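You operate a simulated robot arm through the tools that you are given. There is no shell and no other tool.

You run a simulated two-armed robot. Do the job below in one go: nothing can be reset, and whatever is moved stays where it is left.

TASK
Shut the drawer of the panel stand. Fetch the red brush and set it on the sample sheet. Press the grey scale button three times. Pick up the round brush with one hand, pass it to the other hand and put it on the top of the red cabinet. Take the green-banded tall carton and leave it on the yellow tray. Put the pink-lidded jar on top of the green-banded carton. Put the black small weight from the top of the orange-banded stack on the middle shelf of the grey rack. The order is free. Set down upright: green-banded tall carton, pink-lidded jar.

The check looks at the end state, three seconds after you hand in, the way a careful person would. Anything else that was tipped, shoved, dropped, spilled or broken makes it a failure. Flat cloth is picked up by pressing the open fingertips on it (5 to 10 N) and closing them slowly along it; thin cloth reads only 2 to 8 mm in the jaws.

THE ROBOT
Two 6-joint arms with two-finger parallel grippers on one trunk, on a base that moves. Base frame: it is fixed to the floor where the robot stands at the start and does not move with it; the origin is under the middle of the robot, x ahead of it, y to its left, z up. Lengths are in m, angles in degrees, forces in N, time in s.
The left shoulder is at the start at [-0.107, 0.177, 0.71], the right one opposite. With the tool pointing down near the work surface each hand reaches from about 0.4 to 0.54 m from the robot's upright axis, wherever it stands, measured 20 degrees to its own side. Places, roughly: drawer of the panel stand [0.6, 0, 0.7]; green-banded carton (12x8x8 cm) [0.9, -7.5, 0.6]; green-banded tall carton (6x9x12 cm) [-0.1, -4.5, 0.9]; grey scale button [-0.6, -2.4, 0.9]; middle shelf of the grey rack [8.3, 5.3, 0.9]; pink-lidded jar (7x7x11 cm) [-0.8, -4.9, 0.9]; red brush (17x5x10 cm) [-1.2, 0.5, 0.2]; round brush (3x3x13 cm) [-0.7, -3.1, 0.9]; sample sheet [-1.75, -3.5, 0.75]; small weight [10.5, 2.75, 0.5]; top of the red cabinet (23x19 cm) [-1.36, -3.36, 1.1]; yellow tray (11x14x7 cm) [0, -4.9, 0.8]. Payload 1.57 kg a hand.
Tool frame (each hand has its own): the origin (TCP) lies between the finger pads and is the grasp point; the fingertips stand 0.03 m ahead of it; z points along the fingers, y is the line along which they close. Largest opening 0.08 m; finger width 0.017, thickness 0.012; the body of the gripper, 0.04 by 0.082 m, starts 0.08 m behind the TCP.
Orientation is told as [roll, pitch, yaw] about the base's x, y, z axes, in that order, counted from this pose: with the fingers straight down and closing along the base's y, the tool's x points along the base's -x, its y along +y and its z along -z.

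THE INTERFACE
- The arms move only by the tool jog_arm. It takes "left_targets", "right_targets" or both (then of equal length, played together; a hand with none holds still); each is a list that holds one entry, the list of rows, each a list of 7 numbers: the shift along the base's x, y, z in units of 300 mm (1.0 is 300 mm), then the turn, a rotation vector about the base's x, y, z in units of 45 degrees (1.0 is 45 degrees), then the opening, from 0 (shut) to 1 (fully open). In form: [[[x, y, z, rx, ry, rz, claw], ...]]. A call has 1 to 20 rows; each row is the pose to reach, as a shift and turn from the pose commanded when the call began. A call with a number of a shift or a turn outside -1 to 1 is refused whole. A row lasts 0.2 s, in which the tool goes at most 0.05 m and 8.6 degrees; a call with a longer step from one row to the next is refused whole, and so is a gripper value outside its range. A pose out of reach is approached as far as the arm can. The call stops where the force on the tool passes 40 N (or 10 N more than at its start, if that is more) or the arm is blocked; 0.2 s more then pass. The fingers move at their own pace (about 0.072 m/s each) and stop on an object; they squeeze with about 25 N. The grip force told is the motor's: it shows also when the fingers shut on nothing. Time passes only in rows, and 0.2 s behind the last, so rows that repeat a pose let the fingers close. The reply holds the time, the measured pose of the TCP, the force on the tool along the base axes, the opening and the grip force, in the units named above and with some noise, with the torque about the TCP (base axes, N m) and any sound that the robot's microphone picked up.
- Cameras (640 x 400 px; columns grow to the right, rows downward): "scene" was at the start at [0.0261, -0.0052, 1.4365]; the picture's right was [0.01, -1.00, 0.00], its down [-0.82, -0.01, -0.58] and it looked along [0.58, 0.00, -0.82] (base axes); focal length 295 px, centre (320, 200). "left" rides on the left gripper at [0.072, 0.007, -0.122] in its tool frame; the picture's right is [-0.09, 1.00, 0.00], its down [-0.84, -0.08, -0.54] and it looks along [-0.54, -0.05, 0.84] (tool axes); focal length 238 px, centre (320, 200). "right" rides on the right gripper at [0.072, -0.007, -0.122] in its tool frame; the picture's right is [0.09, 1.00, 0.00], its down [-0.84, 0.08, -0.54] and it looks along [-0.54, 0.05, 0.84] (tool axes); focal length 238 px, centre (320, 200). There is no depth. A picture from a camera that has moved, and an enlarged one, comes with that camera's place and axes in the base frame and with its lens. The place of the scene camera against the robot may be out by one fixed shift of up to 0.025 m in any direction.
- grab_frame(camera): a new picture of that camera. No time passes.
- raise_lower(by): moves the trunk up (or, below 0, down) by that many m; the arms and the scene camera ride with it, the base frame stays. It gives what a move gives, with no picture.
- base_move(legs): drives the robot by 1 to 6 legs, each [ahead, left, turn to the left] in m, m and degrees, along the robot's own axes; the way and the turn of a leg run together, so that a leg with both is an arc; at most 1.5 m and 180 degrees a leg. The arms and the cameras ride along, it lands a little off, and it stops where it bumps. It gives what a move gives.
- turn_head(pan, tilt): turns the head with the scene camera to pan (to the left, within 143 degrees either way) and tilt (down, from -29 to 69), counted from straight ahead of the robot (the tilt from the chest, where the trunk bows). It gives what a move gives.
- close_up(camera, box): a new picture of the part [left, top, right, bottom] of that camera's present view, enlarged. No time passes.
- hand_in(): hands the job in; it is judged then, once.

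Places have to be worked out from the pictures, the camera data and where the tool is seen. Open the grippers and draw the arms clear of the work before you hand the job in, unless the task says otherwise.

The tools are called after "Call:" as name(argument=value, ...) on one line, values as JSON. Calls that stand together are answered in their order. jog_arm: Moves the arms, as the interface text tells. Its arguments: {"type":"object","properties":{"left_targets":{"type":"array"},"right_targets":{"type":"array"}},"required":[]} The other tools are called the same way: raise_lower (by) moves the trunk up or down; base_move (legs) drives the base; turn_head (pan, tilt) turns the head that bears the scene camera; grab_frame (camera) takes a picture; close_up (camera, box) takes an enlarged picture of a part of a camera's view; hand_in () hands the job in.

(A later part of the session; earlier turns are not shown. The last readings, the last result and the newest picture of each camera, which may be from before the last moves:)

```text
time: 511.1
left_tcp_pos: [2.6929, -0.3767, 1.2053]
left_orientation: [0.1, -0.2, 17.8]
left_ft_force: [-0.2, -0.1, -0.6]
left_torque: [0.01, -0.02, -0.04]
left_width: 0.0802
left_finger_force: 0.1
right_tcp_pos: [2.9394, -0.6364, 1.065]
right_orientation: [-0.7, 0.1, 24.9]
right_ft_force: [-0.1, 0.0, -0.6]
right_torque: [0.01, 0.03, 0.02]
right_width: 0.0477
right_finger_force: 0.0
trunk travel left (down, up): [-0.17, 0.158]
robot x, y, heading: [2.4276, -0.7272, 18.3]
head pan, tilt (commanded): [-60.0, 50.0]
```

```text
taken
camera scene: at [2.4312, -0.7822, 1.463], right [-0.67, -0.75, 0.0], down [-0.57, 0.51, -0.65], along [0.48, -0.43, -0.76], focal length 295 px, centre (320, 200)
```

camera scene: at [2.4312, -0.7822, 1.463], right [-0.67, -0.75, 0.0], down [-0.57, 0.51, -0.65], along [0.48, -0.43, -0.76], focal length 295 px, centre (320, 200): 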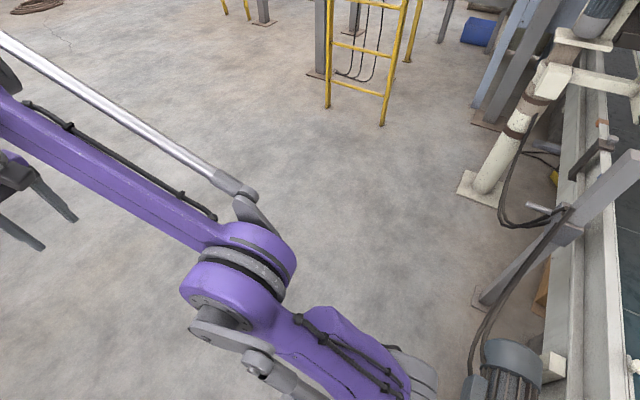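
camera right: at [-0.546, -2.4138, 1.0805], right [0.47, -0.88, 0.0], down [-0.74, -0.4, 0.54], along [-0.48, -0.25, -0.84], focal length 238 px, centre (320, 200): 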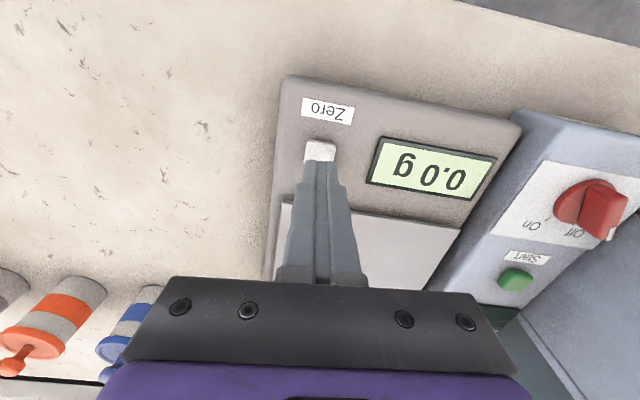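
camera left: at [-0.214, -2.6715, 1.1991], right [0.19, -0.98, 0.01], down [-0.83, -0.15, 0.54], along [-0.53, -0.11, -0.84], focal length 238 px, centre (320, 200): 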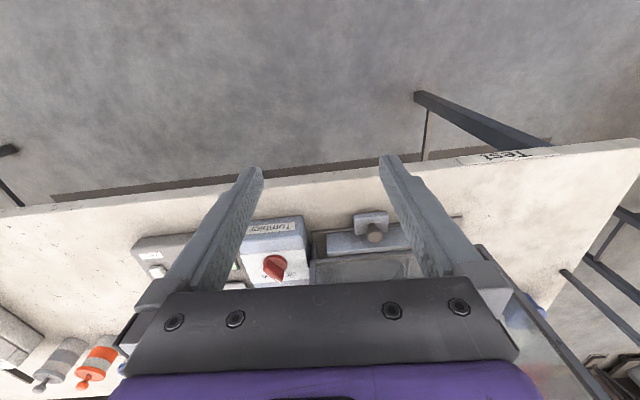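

It is only the fixed roof column; nothing has moved. I step 8 cm away from it and drive on along heading 20°.

Call:
base_move(legs=[[0.0, 0.08, 0], [0.3, 0, 2], [1.5, 0, 0], [1.3, 0, 0]])

Call:
turn_head(pan=5, tilt=18)

Call:
grab_frame(camera="scene")

Call:
turn_head(pan=50, tilt=18)

Call:
grab_frame(camera="scene")

```text
time: 527.4
left_tcp_pos: [5.583, 0.7939, 1.2076]
left_orientation: [0.7, -0.2, 20.0]
left_ft_force: [0.6, 0.1, 0.4]
left_torque: [0.01, 0.01, 0.0]
left_width: 0.0801
left_finger_force: 0.0
right_tcp_pos: [5.8396, 0.5429, 1.0639]
right_orientation: [-0.3, 0.0, 27.0]
right_ft_force: [-0.5, 0.0, 0.8]
right_torque: [0.02, 0.0, 0.02]
right_width: 0.0477
right_finger_force: 0.1
trunk travel left (down, up): [-0.17, 0.158]
robot x, y, heading: [5.3256, 0.4436, 20.3]
head pan, tilt (commanded): [-60.0, 50.0]
```

```text
time: 528.7
left_tcp_pos: [5.5829, 0.7942, 1.2079]
left_orientation: [0.7, -0.2, 20.1]
left_ft_force: [-0.1, -0.2, 0.1]
left_torque: [-0.02, 0.0, 0.02]
left_width: 0.0798
left_finger_force: 0.0
right_tcp_pos: [5.8384, 0.5432, 1.0643]
right_orientation: [-0.4, -0.1, 27.0]
right_ft_force: [0.2, -0.7, -0.4]
right_torque: [-0.02, -0.01, -0.02]
right_width: 0.0482
right_finger_force: 0.1
trunk travel left (down, up): [-0.17, 0.158]
robot x, y, heading: [5.323, 0.4432, 20.0]
head pan, tilt (commanded): [5.0, 18.0]
```

```text
taken
camera scene: at [5.3623, 0.4654, 1.5114], right [0.43, -0.9, 0.0], down [-0.28, -0.13, -0.95], along [0.86, 0.41, -0.31], focal length 295 px, centre (320, 200)
```

scene: 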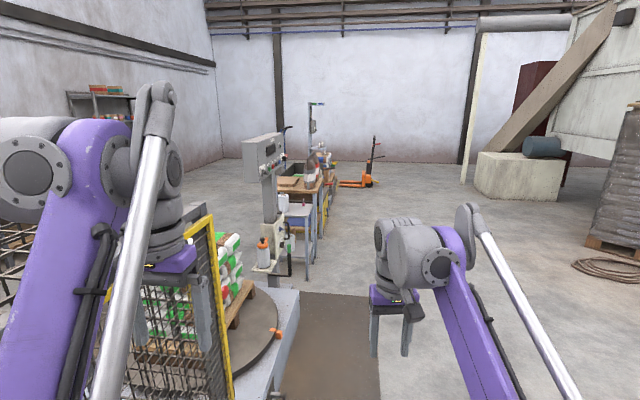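

```text
time: 529.9
left_tcp_pos: [5.5841, 0.7923, 1.2074]
left_orientation: [0.7, -0.2, 20.0]
left_ft_force: [0.5, -0.3, 0.1]
left_torque: [0.0, 0.02, 0.03]
left_width: 0.0801
left_finger_force: 0.0
right_tcp_pos: [5.8391, 0.5444, 1.0644]
right_orientation: [-0.3, -0.1, 27.1]
right_ft_force: [0.0, 0.8, -0.1]
right_torque: [-0.02, 0.01, -0.03]
right_width: 0.0481
right_finger_force: 0.1
trunk travel left (down, up): [-0.17, 0.158]
robot x, y, heading: [5.3231, 0.4446, 20.4]
head pan, tilt (commanded): [50.0, 18.0]
```

```text
taken
camera scene: at [5.3093, 0.5133, 1.5114], right [0.94, -0.34, 0.0], down [-0.1, -0.29, -0.95], along [0.32, 0.9, -0.31], focal length 295 px, centre (320, 200)
```

scene: 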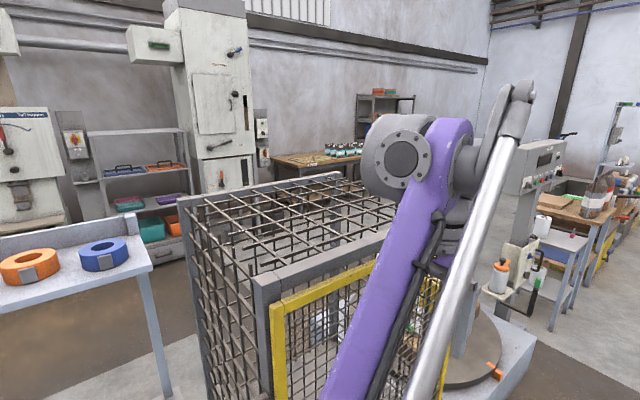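

I zoom toward the listed place of the weight, ahead near the orange hand truck, and toward the grey rack.

Call:
turn_head(pan=5, tilt=18)

Call:
close_up(camera="scene", box=[230, 90, 400, 230])

Call:
turn_head(pan=40, tilt=18)

Call:
close_up(camera="scene", box=[280, 60, 440, 200])

Call:
grab_frame(camera="scene")

```text
time: 531.0
left_tcp_pos: [5.5832, 0.7922, 1.2079]
left_orientation: [0.7, -0.3, 20.0]
left_ft_force: [-0.2, 0.5, 0.2]
left_torque: [0.01, 0.03, 0.01]
left_width: 0.0802
left_finger_force: 0.0
right_tcp_pos: [5.8392, 0.5437, 1.062]
right_orientation: [-0.3, 0.0, 27.0]
right_ft_force: [0.4, -0.3, 0.4]
right_torque: [0.0, 0.02, -0.01]
right_width: 0.0479
right_finger_force: 0.1
trunk travel left (down, up): [-0.17, 0.158]
robot x, y, heading: [5.3257, 0.4474, 20.5]
head pan, tilt (commanded): [5.0, 18.0]
```

```text
2.86 times, centred on (315, 160) of scene
camera zoom: at [5.3622, 0.4655, 1.5114], right [0.43, -0.9, 0.0], down [-0.28, -0.13, -0.95], along [0.86, 0.41, -0.31], focal length 842 px, centre (334, 314)
```

zoom: 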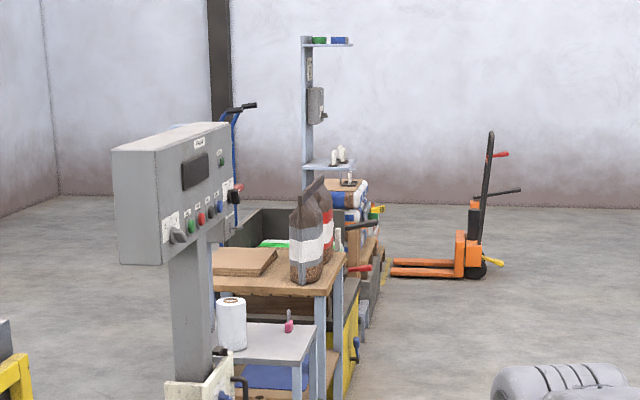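

```text
time: 532.0
left_tcp_pos: [5.5836, 0.7915, 1.2076]
left_orientation: [0.7, -0.2, 20.0]
left_ft_force: [-0.2, 0.0, -0.3]
left_torque: [-0.03, 0.01, -0.01]
left_width: 0.0801
left_finger_force: 0.1
right_tcp_pos: [5.8387, 0.5432, 1.0634]
right_orientation: [-0.3, 0.0, 27.0]
right_ft_force: [0.0, 0.7, 0.4]
right_torque: [0.0, -0.05, -0.01]
right_width: 0.0479
right_finger_force: 0.1
trunk travel left (down, up): [-0.17, 0.158]
robot x, y, heading: [5.3205, 0.4424, 20.2]
head pan, tilt (commanded): [40.0, 18.0]
```

```text
2.86 times, centred on (360, 130) of scene
camera zoom: at [5.3241, 0.5066, 1.5114], right [0.87, -0.49, 0.0], down [-0.15, -0.27, -0.95], along [0.47, 0.83, -0.31], focal length 842 px, centre (206, 400)
```

zoom: 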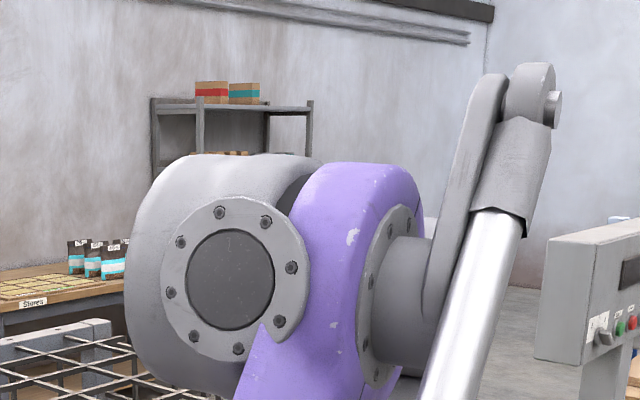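

```text
taken
camera scene: at [5.3241, 0.5066, 1.5114], right [0.87, -0.49, 0.0], down [-0.15, -0.27, -0.95], along [0.47, 0.83, -0.31], focal length 295 px, centre (320, 200)
```

scene: 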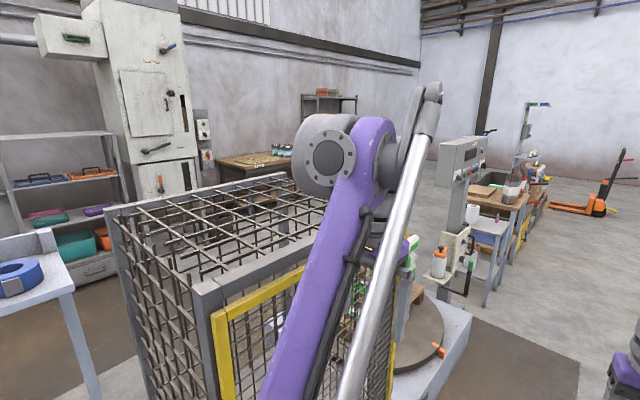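

Beyond the wrapping machine there is a bench and a column scale with banded stacks near it. I shift right, clear of the ramp, and drive on along heading 20°.

Call:
base_move(legs=[[0.1, -0.3, 0], [1.5, 0, 0], [1.5, 0, 0], [1.0, 0, 0]])

Call:
turn_head(pan=30, tilt=25)

Call:
grab_frame(camera="scene")

Call:
turn_head(pan=0, tilt=25)

Call:
grab_frame(camera="scene")

```text
time: 554.1
left_tcp_pos: [9.5338, 1.9839, 1.2075]
left_orientation: [0.7, -0.3, 20.8]
left_ft_force: [0.3, 0.8, 0.2]
left_torque: [0.02, 0.01, 0.01]
left_width: 0.0798
left_finger_force: 0.0
right_tcp_pos: [9.7918, 1.7417, 1.0647]
right_orientation: [-0.3, -0.1, 27.9]
right_ft_force: [0.7, 0.0, -0.7]
right_torque: [0.0, 0.0, -0.02]
right_width: 0.0481
right_finger_force: 0.0
trunk travel left (down, up): [-0.17, 0.158]
robot x, y, heading: [9.2813, 1.6292, 21.3]
head pan, tilt (commanded): [40.0, 18.0]
```

```text
time: 554.9
left_tcp_pos: [9.5334, 1.9849, 1.2076]
left_orientation: [0.7, -0.2, 20.9]
left_ft_force: [0.6, -0.9, -0.1]
left_torque: [-0.02, -0.01, 0.05]
left_width: 0.08
left_finger_force: 0.1
right_tcp_pos: [9.7914, 1.74, 1.0642]
right_orientation: [-0.4, 0.1, 27.9]
right_ft_force: [0.7, 1.0, -0.2]
right_torque: [0.0, 0.02, 0.0]
right_width: 0.0481
right_finger_force: 0.1
trunk travel left (down, up): [-0.17, 0.158]
robot x, y, heading: [9.28, 1.6295, 21.4]
head pan, tilt (commanded): [30.0, 25.0]
```

```text
taken
camera scene: at [9.2905, 1.685, 1.5001], right [0.78, -0.62, 0.0], down [-0.26, -0.33, -0.91], along [0.57, 0.71, -0.42], focal length 295 px, centre (320, 200)
```

scene: 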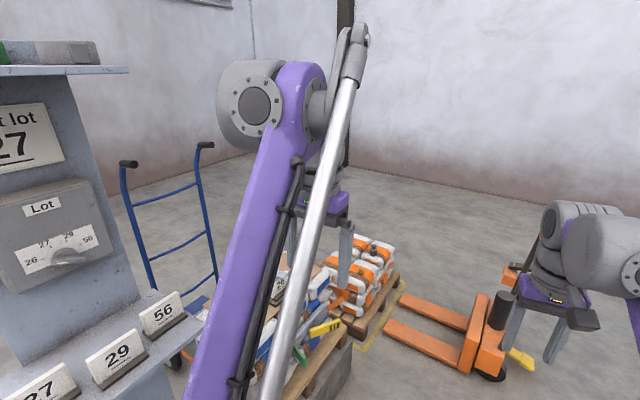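

```text
time: 555.8
left_tcp_pos: [9.533, 1.9847, 1.2076]
left_orientation: [0.6, -0.2, 20.9]
left_ft_force: [-0.6, -0.1, -0.6]
left_torque: [0.02, 0.01, -0.06]
left_width: 0.08
left_finger_force: 0.1
right_tcp_pos: [9.792, 1.7408, 1.0639]
right_orientation: [-0.3, 0.1, 27.9]
right_ft_force: [-1.1, -0.3, 0.5]
right_torque: [0.0, -0.01, 0.0]
right_width: 0.0479
right_finger_force: 0.0
trunk travel left (down, up): [-0.17, 0.158]
robot x, y, heading: [9.2808, 1.6334, 21.5]
head pan, tilt (commanded): [0.0, 25.0]
```

```text
taken
camera scene: at [9.3188, 1.6466, 1.5001], right [0.36, -0.93, 0.0], down [-0.39, -0.15, -0.91], along [0.84, 0.33, -0.42], focal length 295 px, centre (320, 200)
```

scene: 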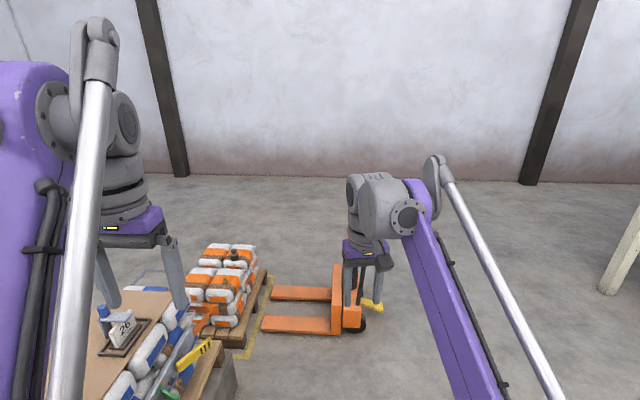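

The orange-banded stack of bags is on a pallet ahead-left, with a small black weight on top. I zoom in.

Call:
close_up(camera="scene", box=[150, 220, 310, 350])

Call:
grab_frame(camera="left")

Call:
grab_frame(camera="right")

```text
3.08 times, centred on (230, 285) of scene
camera zoom: at [9.3188, 1.6466, 1.5001], right [0.36, -0.93, 0.0], down [-0.39, -0.15, -0.91], along [0.84, 0.33, -0.42], focal length 906 px, centre (597, -62)
```

zoom: 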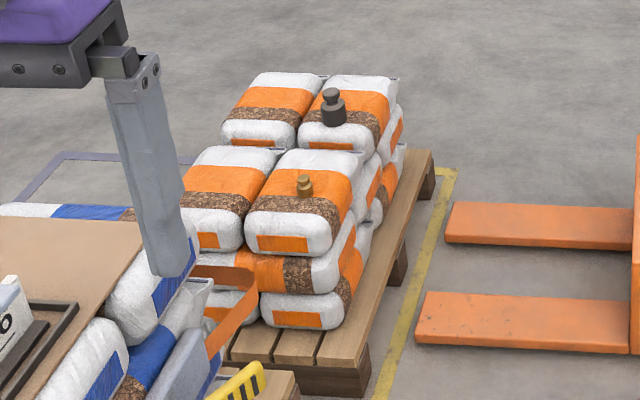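

```text
taken
camera left: at [9.4626, 1.9651, 1.3296], right [-0.27, 0.96, 0.01], down [0.81, 0.22, 0.54], along [0.52, 0.16, -0.84], focal length 238 px, centre (320, 200)
```

left: 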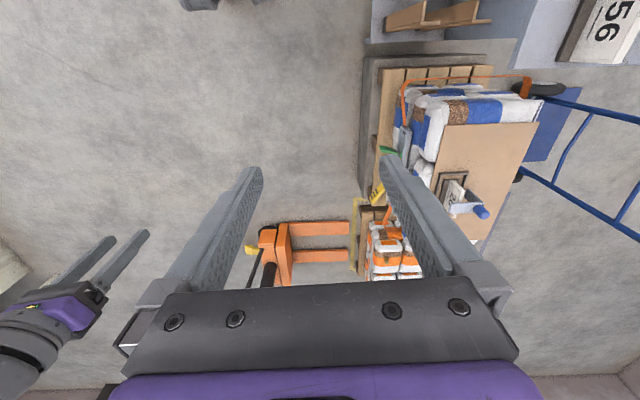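

```text
taken
camera right: at [9.731, 1.7008, 1.1853], right [-0.55, 0.84, 0.0], down [0.7, 0.46, 0.54], along [0.46, 0.29, -0.84], focal length 238 px, centre (320, 200)
```

right: 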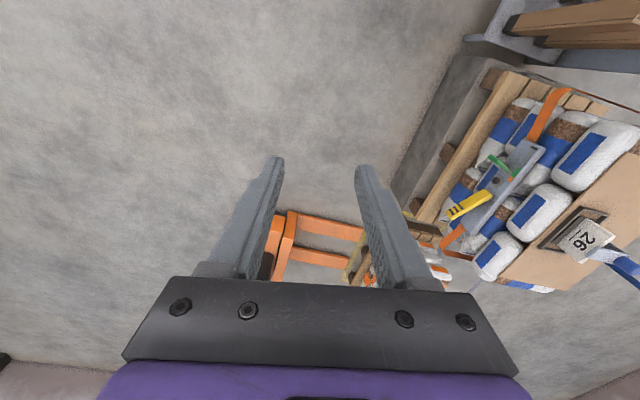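

The black weight sits on the far right bag; the hand truck's forks block the right side, so I must reach it from behind the stack. I look to the right for a way round the truck.

Call:
turn_head(pan=-45, tilt=30)

Call:
grab_frame(camera="scene")

```text
time: 556.9
left_tcp_pos: [9.5331, 1.9852, 1.2076]
left_orientation: [0.7, -0.2, 20.9]
left_ft_force: [0.0, 0.4, 0.9]
left_torque: [0.02, 0.03, -0.01]
left_width: 0.0801
left_finger_force: 0.1
right_tcp_pos: [9.7906, 1.7406, 1.0635]
right_orientation: [-0.3, 0.1, 28.0]
right_ft_force: [-0.4, 0.9, -0.1]
right_torque: [-0.03, -0.02, 0.03]
right_width: 0.0479
right_finger_force: 0.0
trunk travel left (down, up): [-0.17, 0.158]
robot x, y, heading: [9.2843, 1.6308, 21.2]
head pan, tilt (commanded): [-45.0, 30.0]
```

```text
taken
camera scene: at [9.3159, 1.5768, 1.4921], right [-0.4, -0.92, 0.0], down [-0.46, 0.2, -0.87], along [0.79, -0.35, -0.5], focal length 295 px, centre (320, 200)
```

scene: 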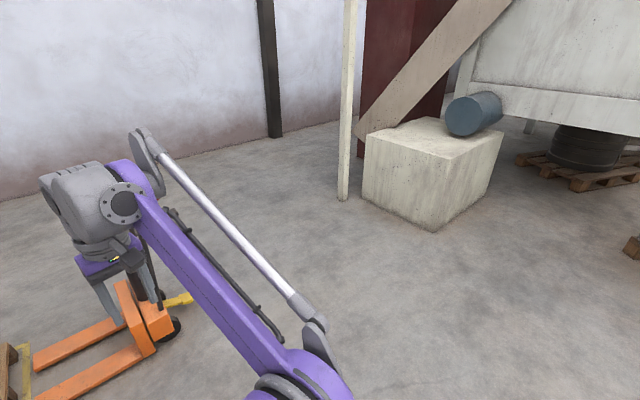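

The floor to the right is wide open. I drive round the truck on the right and come up behind the stack.

Call:
base_move(legs=[[0.53, -0.88, 0], [0.8, -0.18, 0], [0.82, -0.18, 0], [0, 0, 86], [1.2, 0, 0]])

Call:
turn_head(pan=45, tilt=35)

Call:
grab_frame(camera="scene")

Call:
turn_head(pan=0, tilt=30)

Call:
grab_frame(camera="scene")

```text
time: 582.4
left_tcp_pos: [11.0286, 2.6697, 1.2079]
left_orientation: [0.7, -0.2, 107.5]
left_ft_force: [-0.3, 0.3, -0.2]
left_torque: [-0.02, -0.02, -0.04]
left_width: 0.0799
left_finger_force: 0.2
right_tcp_pos: [11.2897, 2.9119, 1.0647]
right_orientation: [-0.2, 0.1, 114.3]
right_ft_force: [-0.4, 0.0, -0.5]
right_torque: [0.01, 0.0, 0.02]
right_width: 0.0483
right_finger_force: 0.1
trunk travel left (down, up): [-0.17, 0.158]
robot x, y, heading: [11.3634, 2.3928, 107.6]
head pan, tilt (commanded): [-45.0, 30.0]
```

```text
time: 584.1
left_tcp_pos: [11.0295, 2.6692, 1.2068]
left_orientation: [0.7, -0.1, 107.4]
left_ft_force: [-0.5, 0.5, 0.6]
left_torque: [-0.01, 0.0, 0.0]
left_width: 0.08
left_finger_force: 0.1
right_tcp_pos: [11.289, 2.9133, 1.0641]
right_orientation: [-0.3, 0.0, 114.3]
right_ft_force: [-0.5, 0.0, 0.0]
right_torque: [0.03, -0.03, 0.0]
right_width: 0.0482
right_finger_force: 0.1
trunk travel left (down, up): [-0.17, 0.158]
robot x, y, heading: [11.3677, 2.3926, 107.8]
head pan, tilt (commanded): [45.0, 35.0]
```

```text
taken
camera scene: at [11.2848, 2.3951, 1.4843], right [0.46, 0.89, 0.0], down [0.51, -0.26, -0.82], along [-0.73, 0.38, -0.57], focal length 295 px, centre (320, 200)
```

scene: 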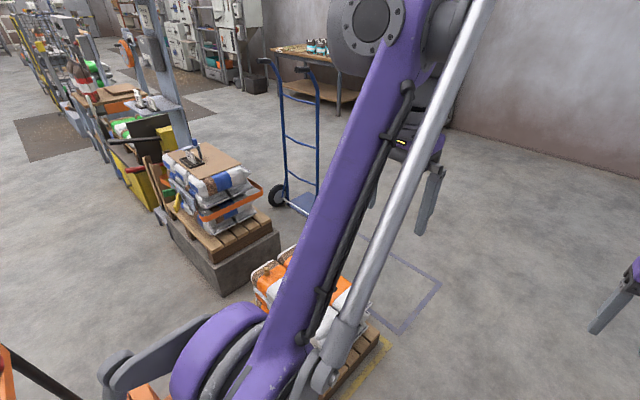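

```text
time: 585.2
left_tcp_pos: [11.0293, 2.6683, 1.2076]
left_orientation: [0.7, -0.2, 107.5]
left_ft_force: [0.9, -0.4, 0.5]
left_torque: [0.01, 0.0, 0.01]
left_width: 0.0801
left_finger_force: 0.0
right_tcp_pos: [11.2892, 2.9117, 1.0641]
right_orientation: [-0.3, 0.0, 114.3]
right_ft_force: [1.2, 0.5, 0.0]
right_torque: [0.0, -0.02, -0.01]
right_width: 0.0479
right_finger_force: 0.0
trunk travel left (down, up): [-0.17, 0.158]
robot x, y, heading: [11.3661, 2.3976, 107.6]
head pan, tilt (commanded): [0.0, 30.0]
```

```text
taken
camera scene: at [11.3355, 2.4408, 1.4921], right [0.95, 0.31, 0.0], down [0.15, -0.48, -0.87], along [-0.26, 0.82, -0.5], focal length 295 px, centre (320, 200)
```

scene: 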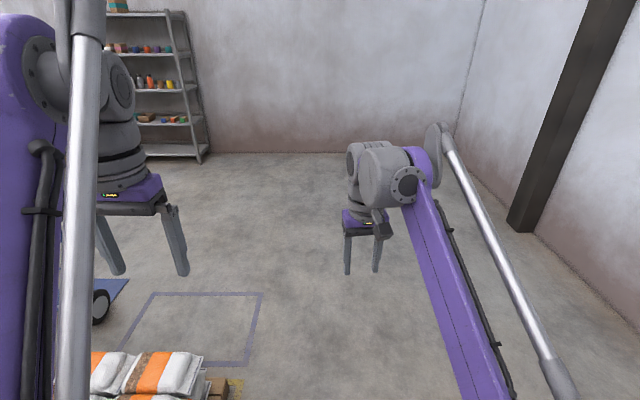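

The grey rack stands to the left ahead, and the orange-banded stack lies just left of me. I drive ahead 0.5 m and turn left to face the stack.

Call:
base_move(legs=[[0.5, 0, 0], [0, 0, 90]])

Call:
turn_head(pan=0, tilt=50)

Call:
grab_frame(camera="scene")

Call:
grab_frame(camera="left")

Call:
grab_frame(camera="right")

```text
time: 591.9
left_tcp_pos: [10.9347, 2.5396, 1.2066]
left_orientation: [0.7, -0.3, -163.5]
left_ft_force: [-0.7, 0.6, 0.5]
left_torque: [0.02, 0.01, 0.02]
left_width: 0.0801
left_finger_force: 0.1
right_tcp_pos: [10.6947, 2.8031, 1.0634]
right_orientation: [-0.2, 0.1, -156.4]
right_ft_force: [-0.1, -0.3, 0.1]
right_torque: [-0.03, 0.03, -0.04]
right_width: 0.0481
right_finger_force: 0.0
trunk travel left (down, up): [-0.17, 0.158]
robot x, y, heading: [11.2095, 2.8704, -163.0]
head pan, tilt (commanded): [0.0, 30.0]
```

```text
time: 592.8
left_tcp_pos: [10.9331, 2.5399, 1.2071]
left_orientation: [0.8, -0.2, -163.4]
left_ft_force: [0.4, -0.5, -0.6]
left_torque: [-0.01, 0.03, -0.01]
left_width: 0.08
left_finger_force: 0.1
right_tcp_pos: [10.6941, 2.8033, 1.0628]
right_orientation: [-0.2, 0.1, -156.5]
right_ft_force: [0.2, 0.4, 0.0]
right_torque: [0.0, -0.02, 0.0]
right_width: 0.048
right_finger_force: 0.0
trunk travel left (down, up): [-0.17, 0.158]
robot x, y, heading: [11.2128, 2.8713, -163.2]
head pan, tilt (commanded): [0.0, 50.0]
```

```text
taken
camera scene: at [11.1599, 2.8553, 1.4626], right [-0.29, 0.96, 0.0], down [0.73, 0.22, -0.64], along [-0.62, -0.19, -0.77], focal length 295 px, centre (320, 200)
```

scene: 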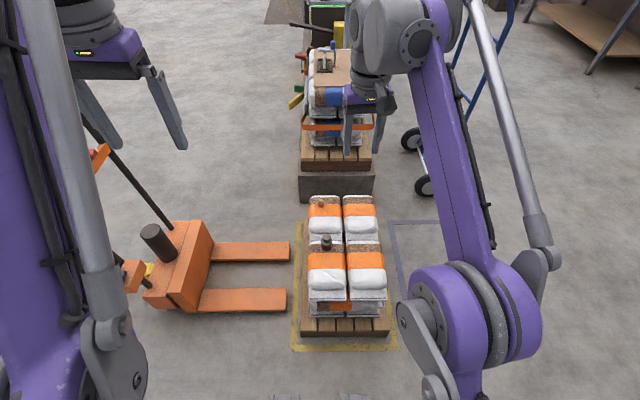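

```text
taken
camera left: at [11.0042, 2.5566, 1.3296], right [0.2, -0.98, 0.01], down [-0.82, -0.16, 0.54], along [-0.53, -0.12, -0.84], focal length 238 px, centre (320, 200)
```

left: 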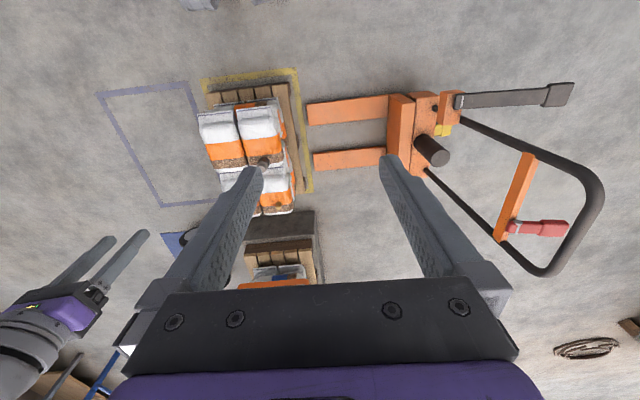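

```text
taken
camera right: at [10.7578, 2.8371, 1.1853], right [0.48, -0.88, 0.0], down [-0.73, -0.41, 0.54], along [-0.48, -0.26, -0.84], focal length 238 px, centre (320, 200)
```

right: 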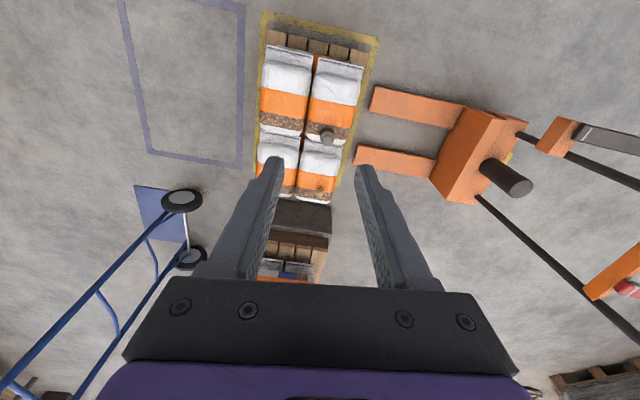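

The black weight is on the near-left bag as seen from here. I zoom with both wrist cameras to triangulate it.

Call:
close_up(camera="right", box=[270, 90, 390, 190])

Call:
close_up(camera="left", box=[200, 100, 320, 220])

Call:
close_up(camera="scene", box=[280, 180, 420, 350])

```text
4.00 times, centred on (330, 140) of right
camera zoom: at [10.7578, 2.8371, 1.1853], right [0.48, -0.88, 0.0], down [-0.73, -0.41, 0.54], along [-0.48, -0.26, -0.84], focal length 953 px, centre (280, 440)
```

zoom: 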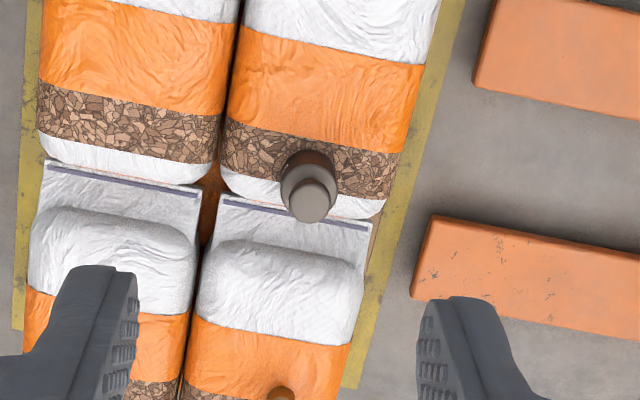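

```text
3.33 times, centred on (260, 160) of left
camera zoom: at [11.0042, 2.5566, 1.3296], right [0.2, -0.98, 0.01], down [-0.82, -0.16, 0.54], along [-0.53, -0.12, -0.84], focal length 794 px, centre (520, 333)
```

zoom: 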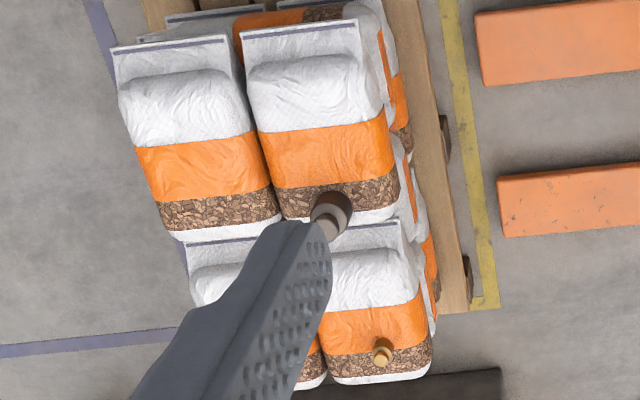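

```text
2.35 times, centred on (350, 265) of scene
camera zoom: at [11.1599, 2.8553, 1.4626], right [-0.29, 0.96, 0.0], down [0.73, 0.22, -0.64], along [-0.62, -0.19, -0.77], focal length 693 px, centre (249, 47)
```

zoom: 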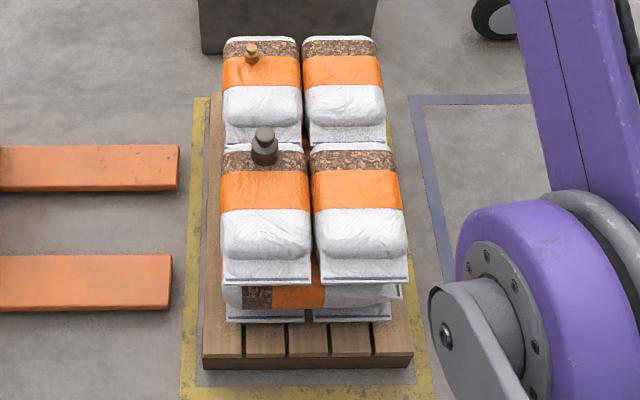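

Both wrist views agree: knob top at (10.540, 2.693, 0.43). I zoom the scene camera in on the weight's shape to choose the grip.

Call:
close_up(camera="scene", box=[305, 225, 350, 260])

Call:
close_up(camera="right", box=[305, 115, 350, 155])

```text
11.43 times, centred on (328, 242) of scene
camera zoom: at [11.1599, 2.8553, 1.4626], right [-0.29, 0.96, 0.0], down [0.73, 0.22, -0.64], along [-0.62, -0.19, -0.77], focal length 3367 px, centre (234, -286)
```

zoom: 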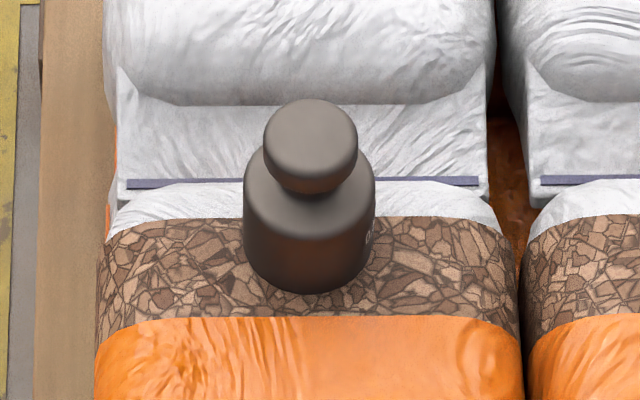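

```text
10.00 times, centred on (328, 135) of right
camera zoom: at [10.7578, 2.8371, 1.1853], right [0.48, -0.88, 0.0], down [-0.73, -0.41, 0.54], along [-0.48, -0.26, -0.84], focal length 2384 px, centre (245, 850)
```

zoom: 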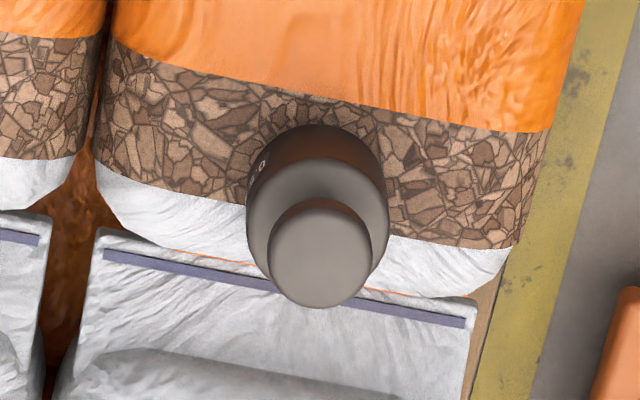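

I lower the trunk, square and tilt the right hand 55° forward with fingers open, above the near bags.

Call:
raise_lower(by=-0.15)

Call:
base_move(legs=[[0.05, 0, 0]])

Call:
jog_arm(right_targets=[[[0, 0, -0.08, 0, 0, -0.144, 1], [0, 0, -0.16, 0, 0, -0.144, 1], [0, 0, -0.24, 0, 0, -0.144, 1]]])

Call:
jog_arm(right_targets=[[[0, 0, -0.06, -0.0488, 0.16, 0, 1], [0, 0, -0.12, -0.0975, 0.319, 0, 1], [0, 0, -0.18, -0.146, 0.4785, 0, 1], [0, 0, -0.24, -0.195, 0.638, 0, 1]]])

Call:
jog_arm(right_targets=[[[-0.03, -0.03, -0.08, -0.0542, 0.1772, 0, 1], [-0.06, -0.06, -0.16, -0.1083, 0.3545, 0, 1], [-0.09, -0.09, -0.24, -0.1625, 0.5317, 0, 1]]])

Call:
grab_frame(camera="right")

Call:
grab_frame(camera="scene")

```text
time: 594.5
left_tcp_pos: [10.9063, 2.5316, 1.0323]
left_orientation: [0.8, 2.1, -163.4]
left_ft_force: [-0.1, 0.0, -0.5]
left_torque: [0.01, 0.03, -0.03]
left_width: 0.0799
left_finger_force: 0.0
right_tcp_pos: [10.6943, 2.8027, 0.9149]
right_orientation: [-0.3, -0.1, -156.4]
right_ft_force: [-0.3, 0.0, 0.1]
right_torque: [0.02, 0.0, 0.0]
right_width: 0.0481
right_finger_force: 0.1
trunk travel left (down, up): [-0.02, 0.308]
robot x, y, heading: [11.2135, 2.8727, -163.0]
head pan, tilt (commanded): [0.0, 50.0]
```

```text
time: 595.4
left_tcp_pos: [10.8593, 2.5166, 1.0307]
left_orientation: [0.7, 2.1, -163.4]
left_ft_force: [0.1, -0.3, -0.7]
left_torque: [-0.05, -0.02, -0.02]
left_width: 0.08
left_finger_force: 0.0
right_tcp_pos: [10.6467, 2.7892, 0.9128]
right_orientation: [-0.2, 0.0, -156.4]
right_ft_force: [-0.3, -0.8, 0.3]
right_torque: [0.02, 0.0, 0.0]
right_width: 0.0481
right_finger_force: 0.1
trunk travel left (down, up): [-0.02, 0.308]
robot x, y, heading: [11.1639, 2.8604, -162.9]
head pan, tilt (commanded): [0.0, 50.0]
```

```text
time: 596.2
left_tcp_pos: [10.859, 2.5174, 1.0318]
left_orientation: [0.7, 2.1, -163.5]
left_ft_force: [0.1, 0.2, 0.5]
left_torque: [-0.02, 0.02, 0.02]
left_width: 0.0804
left_finger_force: 0.1
right_tcp_pos: [10.6452, 2.7874, 0.8409]
right_orientation: [-0.3, 0.0, -162.8]
right_ft_force: [-0.1, -0.1, -0.1]
right_torque: [-0.01, -0.03, -0.04]
right_width: 0.0801
right_finger_force: 0.1
trunk travel left (down, up): [-0.02, 0.308]
robot x, y, heading: [11.1642, 2.8578, -163.0]
head pan, tilt (commanded): [0.0, 50.0]
```

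```text
time: 597.2
left_tcp_pos: [10.8605, 2.5177, 1.0329]
left_orientation: [0.7, 2.2, -163.3]
left_ft_force: [-0.1, -0.5, 0.3]
left_torque: [0.02, -0.03, -0.01]
left_width: 0.0798
left_finger_force: 0.0
right_tcp_pos: [10.6474, 2.7882, 0.771]
right_orientation: [-0.3, -30.3, -162.9]
right_ft_force: [-0.4, 0.7, -0.2]
right_torque: [0.02, 0.0, -0.01]
right_width: 0.0799
right_finger_force: 0.1
trunk travel left (down, up): [-0.02, 0.308]
robot x, y, heading: [11.1687, 2.8604, -162.9]
head pan, tilt (commanded): [0.0, 50.0]
```

```text
time: 598.0
left_tcp_pos: [10.8581, 2.5185, 1.0309]
left_orientation: [0.5, 2.1, -163.4]
left_ft_force: [-0.4, -0.3, 0.2]
left_torque: [-0.01, 0.01, 0.03]
left_width: 0.0802
left_finger_force: 0.0
right_tcp_pos: [10.62, 2.7607, 0.6973]
right_orientation: [-0.5, -55.2, -162.7]
right_ft_force: [0.2, -0.2, -1.0]
right_torque: [-0.01, -0.01, 0.04]
right_width: 0.08
right_finger_force: 0.1
trunk travel left (down, up): [-0.02, 0.308]
robot x, y, heading: [11.1691, 2.858, -162.9]
head pan, tilt (commanded): [0.0, 50.0]
```

```text
taken
camera right: at [10.7528, 2.8077, 0.7083], right [0.34, -0.94, -0.08], down [-0.01, -0.09, 1.0], along [-0.94, -0.34, -0.04], focal length 238 px, centre (320, 200)
```

right: 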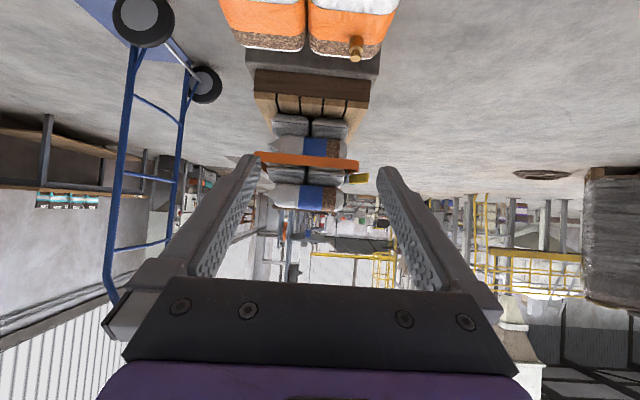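

```text
taken
camera scene: at [11.0711, 2.828, 1.3046], right [-0.29, 0.96, 0.0], down [0.73, 0.22, -0.64], along [-0.61, -0.19, -0.77], focal length 295 px, centre (320, 200)
```

scene: 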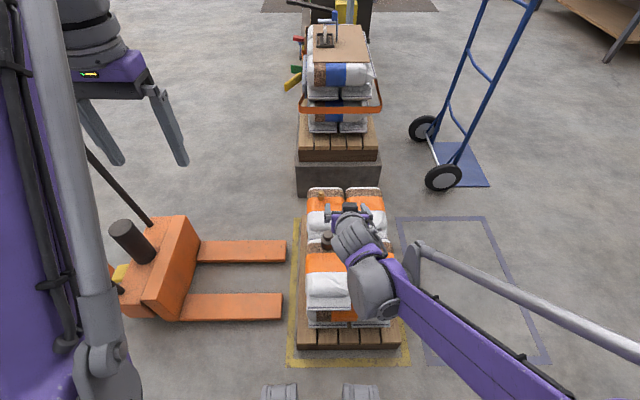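

The hand is tilted and free above the stack. I move it 41 mm left and lower to z 0.56 to bring the weight into its view.

Call:
jog_arm(right_targets=[[[0.01, -0.035, -0.12, 0, 0, 0, 1], [0.02, -0.07, -0.24, 0, 0, 0, 1], [0.03, -0.1, -0.36, 0, 0, 0, 1], [0.04, -0.131, -0.457, 0, 0, 0, 1], [0.04, -0.131, -0.457, 0, 0, 0, 1]]])

Call:
grab_frame(camera="right")

Call:
close_up(camera="scene", box=[280, 180, 420, 320])

```text
time: 599.2
left_tcp_pos: [10.8603, 2.5172, 1.0319]
left_orientation: [0.6, 2.1, -163.3]
left_ft_force: [-0.1, 0.4, 0.2]
left_torque: [0.0, 0.01, 0.0]
left_width: 0.0798
left_finger_force: 0.0
right_tcp_pos: [10.6321, 2.7218, 0.5612]
right_orientation: [-0.4, -55.1, -162.8]
right_ft_force: [-0.1, 0.7, -0.4]
right_torque: [-0.04, 0.01, 0.01]
right_width: 0.08
right_finger_force: 0.0
trunk travel left (down, up): [-0.02, 0.308]
robot x, y, heading: [11.1643, 2.8622, -163.1]
head pan, tilt (commanded): [0.0, 50.0]
```

```text
taken
camera right: at [10.765, 2.7688, 0.5712], right [0.34, -0.94, -0.08], down [-0.01, -0.09, 1.0], along [-0.94, -0.34, -0.04], focal length 238 px, centre (320, 200)
```

right: 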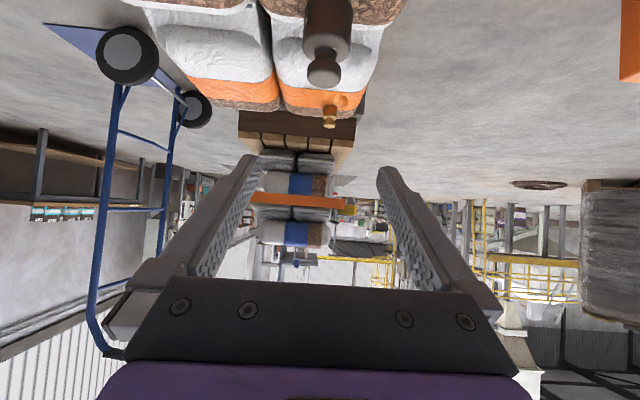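

```text
2.86 times, centred on (350, 250) of scene
camera zoom: at [11.0716, 2.8283, 1.3047], right [-0.29, 0.96, 0.0], down [0.73, 0.22, -0.64], along [-0.61, -0.19, -0.77], focal length 842 px, centre (234, 57)
```

zoom: 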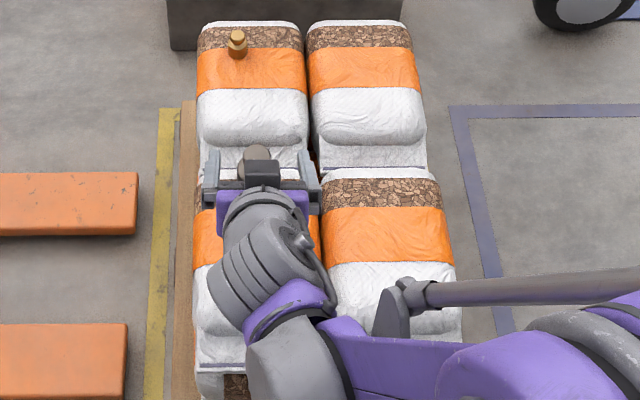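

The weight is in line with the fingers, about 97 mm ahead of the tool point. I advance and lower so that the fingers straddle it at z 0.45.

Call:
jog_arm(right_targets=[[[-0.07, -0.021, -0.1, 0, 0, 0, 1], [-0.14, -0.043, -0.2, 0, 0, 0, 1], [-0.21, -0.065, -0.3, 0, 0, 0, 1], [-0.2755, -0.0853, -0.371, 0, 0, 0, 1], [-0.2755, -0.0853, -0.371, 0, 0, 0, 1]]])

Call:
grab_frame(camera="right")

Call:
close_up(camera="scene", box=[280, 180, 420, 320])

```text
time: 600.4
left_tcp_pos: [10.8596, 2.5178, 1.0313]
left_orientation: [0.6, 2.1, -163.4]
left_ft_force: [-0.3, 0.1, 0.0]
left_torque: [0.0, 0.01, 0.01]
left_width: 0.0802
left_finger_force: 0.0
right_tcp_pos: [10.5484, 2.6961, 0.4494]
right_orientation: [-0.5, -55.1, -162.8]
right_ft_force: [-0.6, -0.2, -0.2]
right_torque: [0.0, -0.04, 0.01]
right_width: 0.08
right_finger_force: 0.1
trunk travel left (down, up): [-0.02, 0.308]
robot x, y, heading: [11.1635, 2.8609, -162.9]
head pan, tilt (commanded): [0.0, 50.0]
```

```text
taken
camera right: at [10.6817, 2.7432, 0.4594], right [0.34, -0.94, -0.08], down [-0.01, -0.09, 1.0], along [-0.94, -0.34, -0.04], focal length 238 px, centre (320, 200)
```

right: 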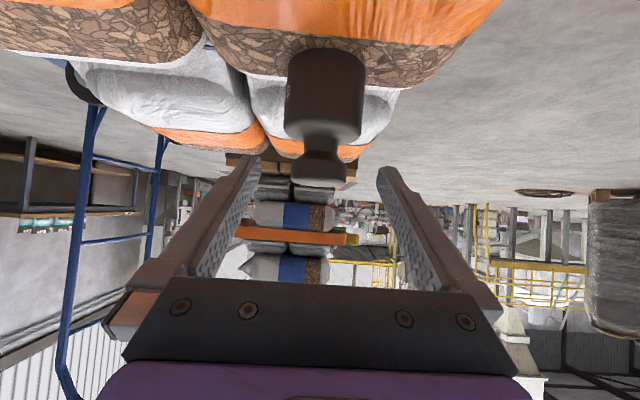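

```text
2.86 times, centred on (350, 250) of scene
camera zoom: at [11.0716, 2.8283, 1.3047], right [-0.29, 0.96, 0.0], down [0.73, 0.22, -0.64], along [-0.61, -0.19, -0.77], focal length 842 px, centre (234, 57)
```

zoom: 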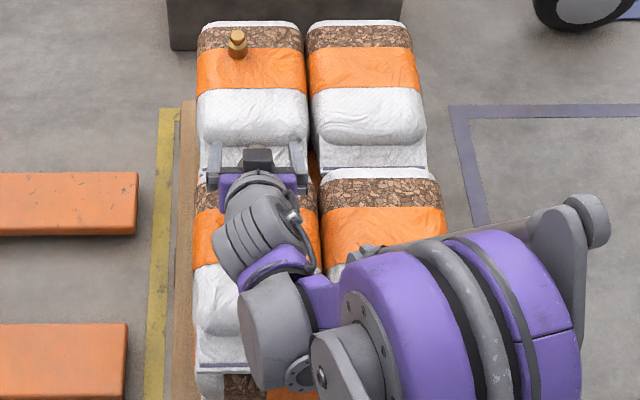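

Seen from the side, the weight's body spans z 0.374–0.422 and is centred between the fingers. I lower to z 0.408 and close.

Call:
jog_arm(right_targets=[[[0, 0, -0.05, 0, 0, 0, 1], [0, 0, -0.1, 0, 0, 0, 1], [0, 0, -0.138, 0, 0, 0, 1], [0, 0, -0.138, 0, 0, 0, 0.7], [0, 0, -0.138, 0, 0, 0, 0.4], [0, 0, -0.138, 0, 0, 0, 0], [0, 0, -0.138, 0, 0, 0, 0], [0, 0, -0.138, 0, 0, 0, 0]]])

Call:
grab_frame(camera="right")

```text
time: 602.2
left_tcp_pos: [10.8601, 2.5184, 1.032]
left_orientation: [0.6, 2.1, -163.4]
left_ft_force: [0.5, 0.3, 0.2]
left_torque: [0.03, 0.0, -0.03]
left_width: 0.08
left_finger_force: 0.1
right_tcp_pos: [10.5487, 2.6967, 0.408]
right_orientation: [-0.5, -55.1, -162.7]
right_ft_force: [0.2, 1.7, 0.7]
right_torque: [-0.02, 0.02, -0.02]
right_width: 0.0468
right_finger_force: 25.3
trunk travel left (down, up): [-0.02, 0.308]
robot x, y, heading: [11.1653, 2.8565, -163.4]
head pan, tilt (commanded): [0.0, 50.0]
```

```text
taken
camera right: at [10.6825, 2.7435, 0.4182], right [0.34, -0.94, -0.08], down [-0.01, -0.09, 1.0], along [-0.94, -0.34, -0.04], focal length 238 px, centre (320, 200)
```

right: 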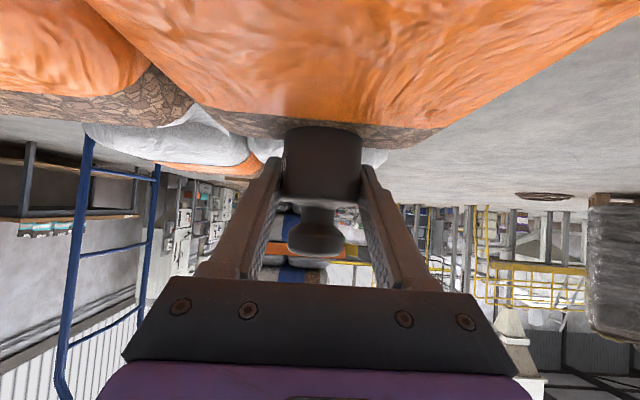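

The weight's body is gripped (46.8 mm, 25 N). I lift slowly and read the load.

Call:
jog_arm(right_targets=[[[0, 0, 0.03, 0, 0, 0, 0], [0, 0, 0.08, 0, 0, 0, 0], [0, 0, 0.15, 0, 0, 0, 0], [0, 0, 0.25, 0, 0, 0, 0], [0, 0, 0.35, 0, 0, 0, 0], [0, 0, 0.35, 0, 0, 0, 0]]])

Call:
grab_frame(camera="right")

```text
time: 603.6
left_tcp_pos: [10.8596, 2.5164, 1.0317]
left_orientation: [0.6, 2.1, -163.5]
left_ft_force: [-0.8, -1.1, -0.6]
left_torque: [0.0, -0.04, 0.0]
left_width: 0.08
left_finger_force: 0.0
right_tcp_pos: [10.5491, 2.6967, 0.5133]
right_orientation: [-0.3, -55.1, -162.9]
right_ft_force: [0.2, -0.9, -4.1]
right_torque: [0.04, -0.03, 0.01]
right_width: 0.0469
right_finger_force: 25.1
trunk travel left (down, up): [-0.02, 0.308]
robot x, y, heading: [11.1667, 2.858, -162.9]
head pan, tilt (commanded): [0.0, 50.0]
```

```text
taken
camera right: at [10.6824, 2.7431, 0.5234], right [0.34, -0.94, -0.08], down [-0.01, -0.09, 1.0], along [-0.94, -0.34, -0.04], focal length 238 px, centre (320, 200)
```

right: 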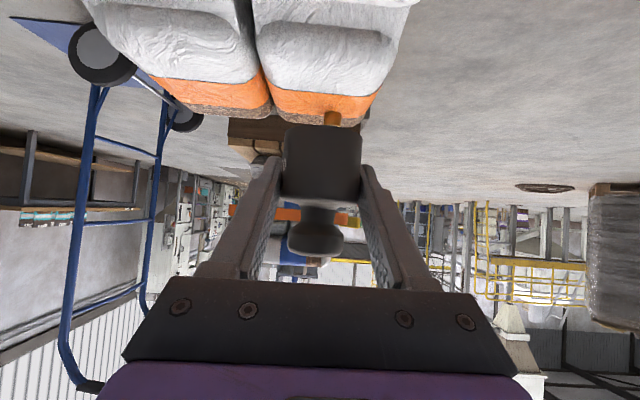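

The weight is held (about 4 N). I raise it, back away from the stack, raise the trunk and turn right toward the grey rack.

Call:
jog_arm(right_targets=[[[0, 0, 0.14, 0, 0, 0, 0], [0.02, 0, 0.28, 0, 0, 0, 0], [0.05, 0.01, 0.42, 0, 0, 0, 0], [0.1, 0.03, 0.56, 0, 0, 0, 0], [0.15, 0.045, 0.68, 0, 0, 0, 0]]])

Call:
base_move(legs=[[-0.35, 0, 0]])

Call:
raise_lower(by=0.18)

Call:
base_move(legs=[[0, 0, -90], [1.5, 0.1, 0]])

Call:
turn_head(pan=35, tilt=20)

Call:
grab_frame(camera="scene")

```text
time: 604.8
left_tcp_pos: [10.8609, 2.5174, 1.0311]
left_orientation: [0.7, 2.2, -163.4]
left_ft_force: [-0.7, -0.2, 0.8]
left_torque: [0.02, 0.0, 0.03]
left_width: 0.08
left_finger_force: 0.0
right_tcp_pos: [10.5947, 2.7103, 0.7189]
right_orientation: [-0.4, -55.1, -162.8]
right_ft_force: [-0.1, -0.5, -4.5]
right_torque: [0.04, -0.06, 0.0]
right_width: 0.0473
right_finger_force: 25.2
trunk travel left (down, up): [-0.02, 0.308]
robot x, y, heading: [11.1625, 2.856, -163.1]
head pan, tilt (commanded): [0.0, 50.0]
```

```text
time: 607.1
left_tcp_pos: [11.1966, 2.6201, 1.0325]
left_orientation: [0.6, 2.2, -163.5]
left_ft_force: [1.7, -0.7, -0.7]
left_torque: [0.02, 0.02, 0.03]
left_width: 0.0799
left_finger_force: 0.1
right_tcp_pos: [10.9308, 2.8142, 0.7183]
right_orientation: [-0.4, -55.1, -162.9]
right_ft_force: [0.7, -0.1, -4.2]
right_torque: [0.01, -0.02, 0.02]
right_width: 0.0471
right_finger_force: 25.0
trunk travel left (down, up): [-0.02, 0.308]
robot x, y, heading: [11.5032, 2.9628, -163.1]
head pan, tilt (commanded): [0.0, 50.0]
```

```text
time: 609.1
left_tcp_pos: [11.1949, 2.6207, 1.2118]
left_orientation: [0.7, 2.1, -163.5]
left_ft_force: [0.4, 0.3, -0.5]
left_torque: [-0.02, 0.02, 0.0]
left_width: 0.0802
left_finger_force: 0.0
right_tcp_pos: [10.9307, 2.8133, 0.8981]
right_orientation: [-0.3, -55.0, -162.9]
right_ft_force: [-0.2, -1.0, -5.2]
right_torque: [-0.01, -0.01, 0.0]
right_width: 0.047
right_finger_force: 25.2
trunk travel left (down, up): [-0.2, 0.128]
robot x, y, heading: [11.504, 2.9595, -163.0]
head pan, tilt (commanded): [0.0, 50.0]
```

```text
refused: leg 2 is longer than a leg can be; nothing moved
```

```text
time: 610.1
left_tcp_pos: [11.1962, 2.6209, 1.2118]
left_orientation: [0.6, 2.1, -163.3]
left_ft_force: [0.0, -0.9, -0.5]
left_torque: [-0.02, 0.03, 0.0]
left_width: 0.0797
left_finger_force: 0.1
right_tcp_pos: [10.9302, 2.8149, 0.8984]
right_orientation: [-0.4, -55.0, -162.9]
right_ft_force: [0.1, 0.1, -4.7]
right_torque: [0.01, -0.06, 0.01]
right_width: 0.0471
right_finger_force: 24.7
trunk travel left (down, up): [-0.2, 0.128]
robot x, y, heading: [11.5034, 2.9615, -163.1]
head pan, tilt (commanded): [35.0, 20.0]
```

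```text
taken
camera scene: at [11.4682, 2.8936, 1.5369], right [-0.79, 0.62, 0.0], down [0.21, 0.27, -0.94], along [-0.58, -0.74, -0.34], focal length 295 px, centre (320, 200)
```

scene: 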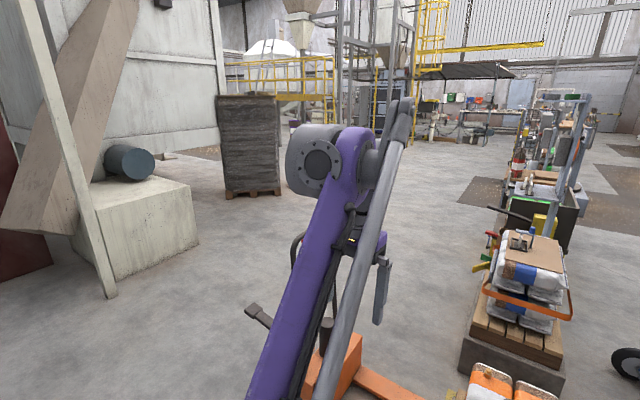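

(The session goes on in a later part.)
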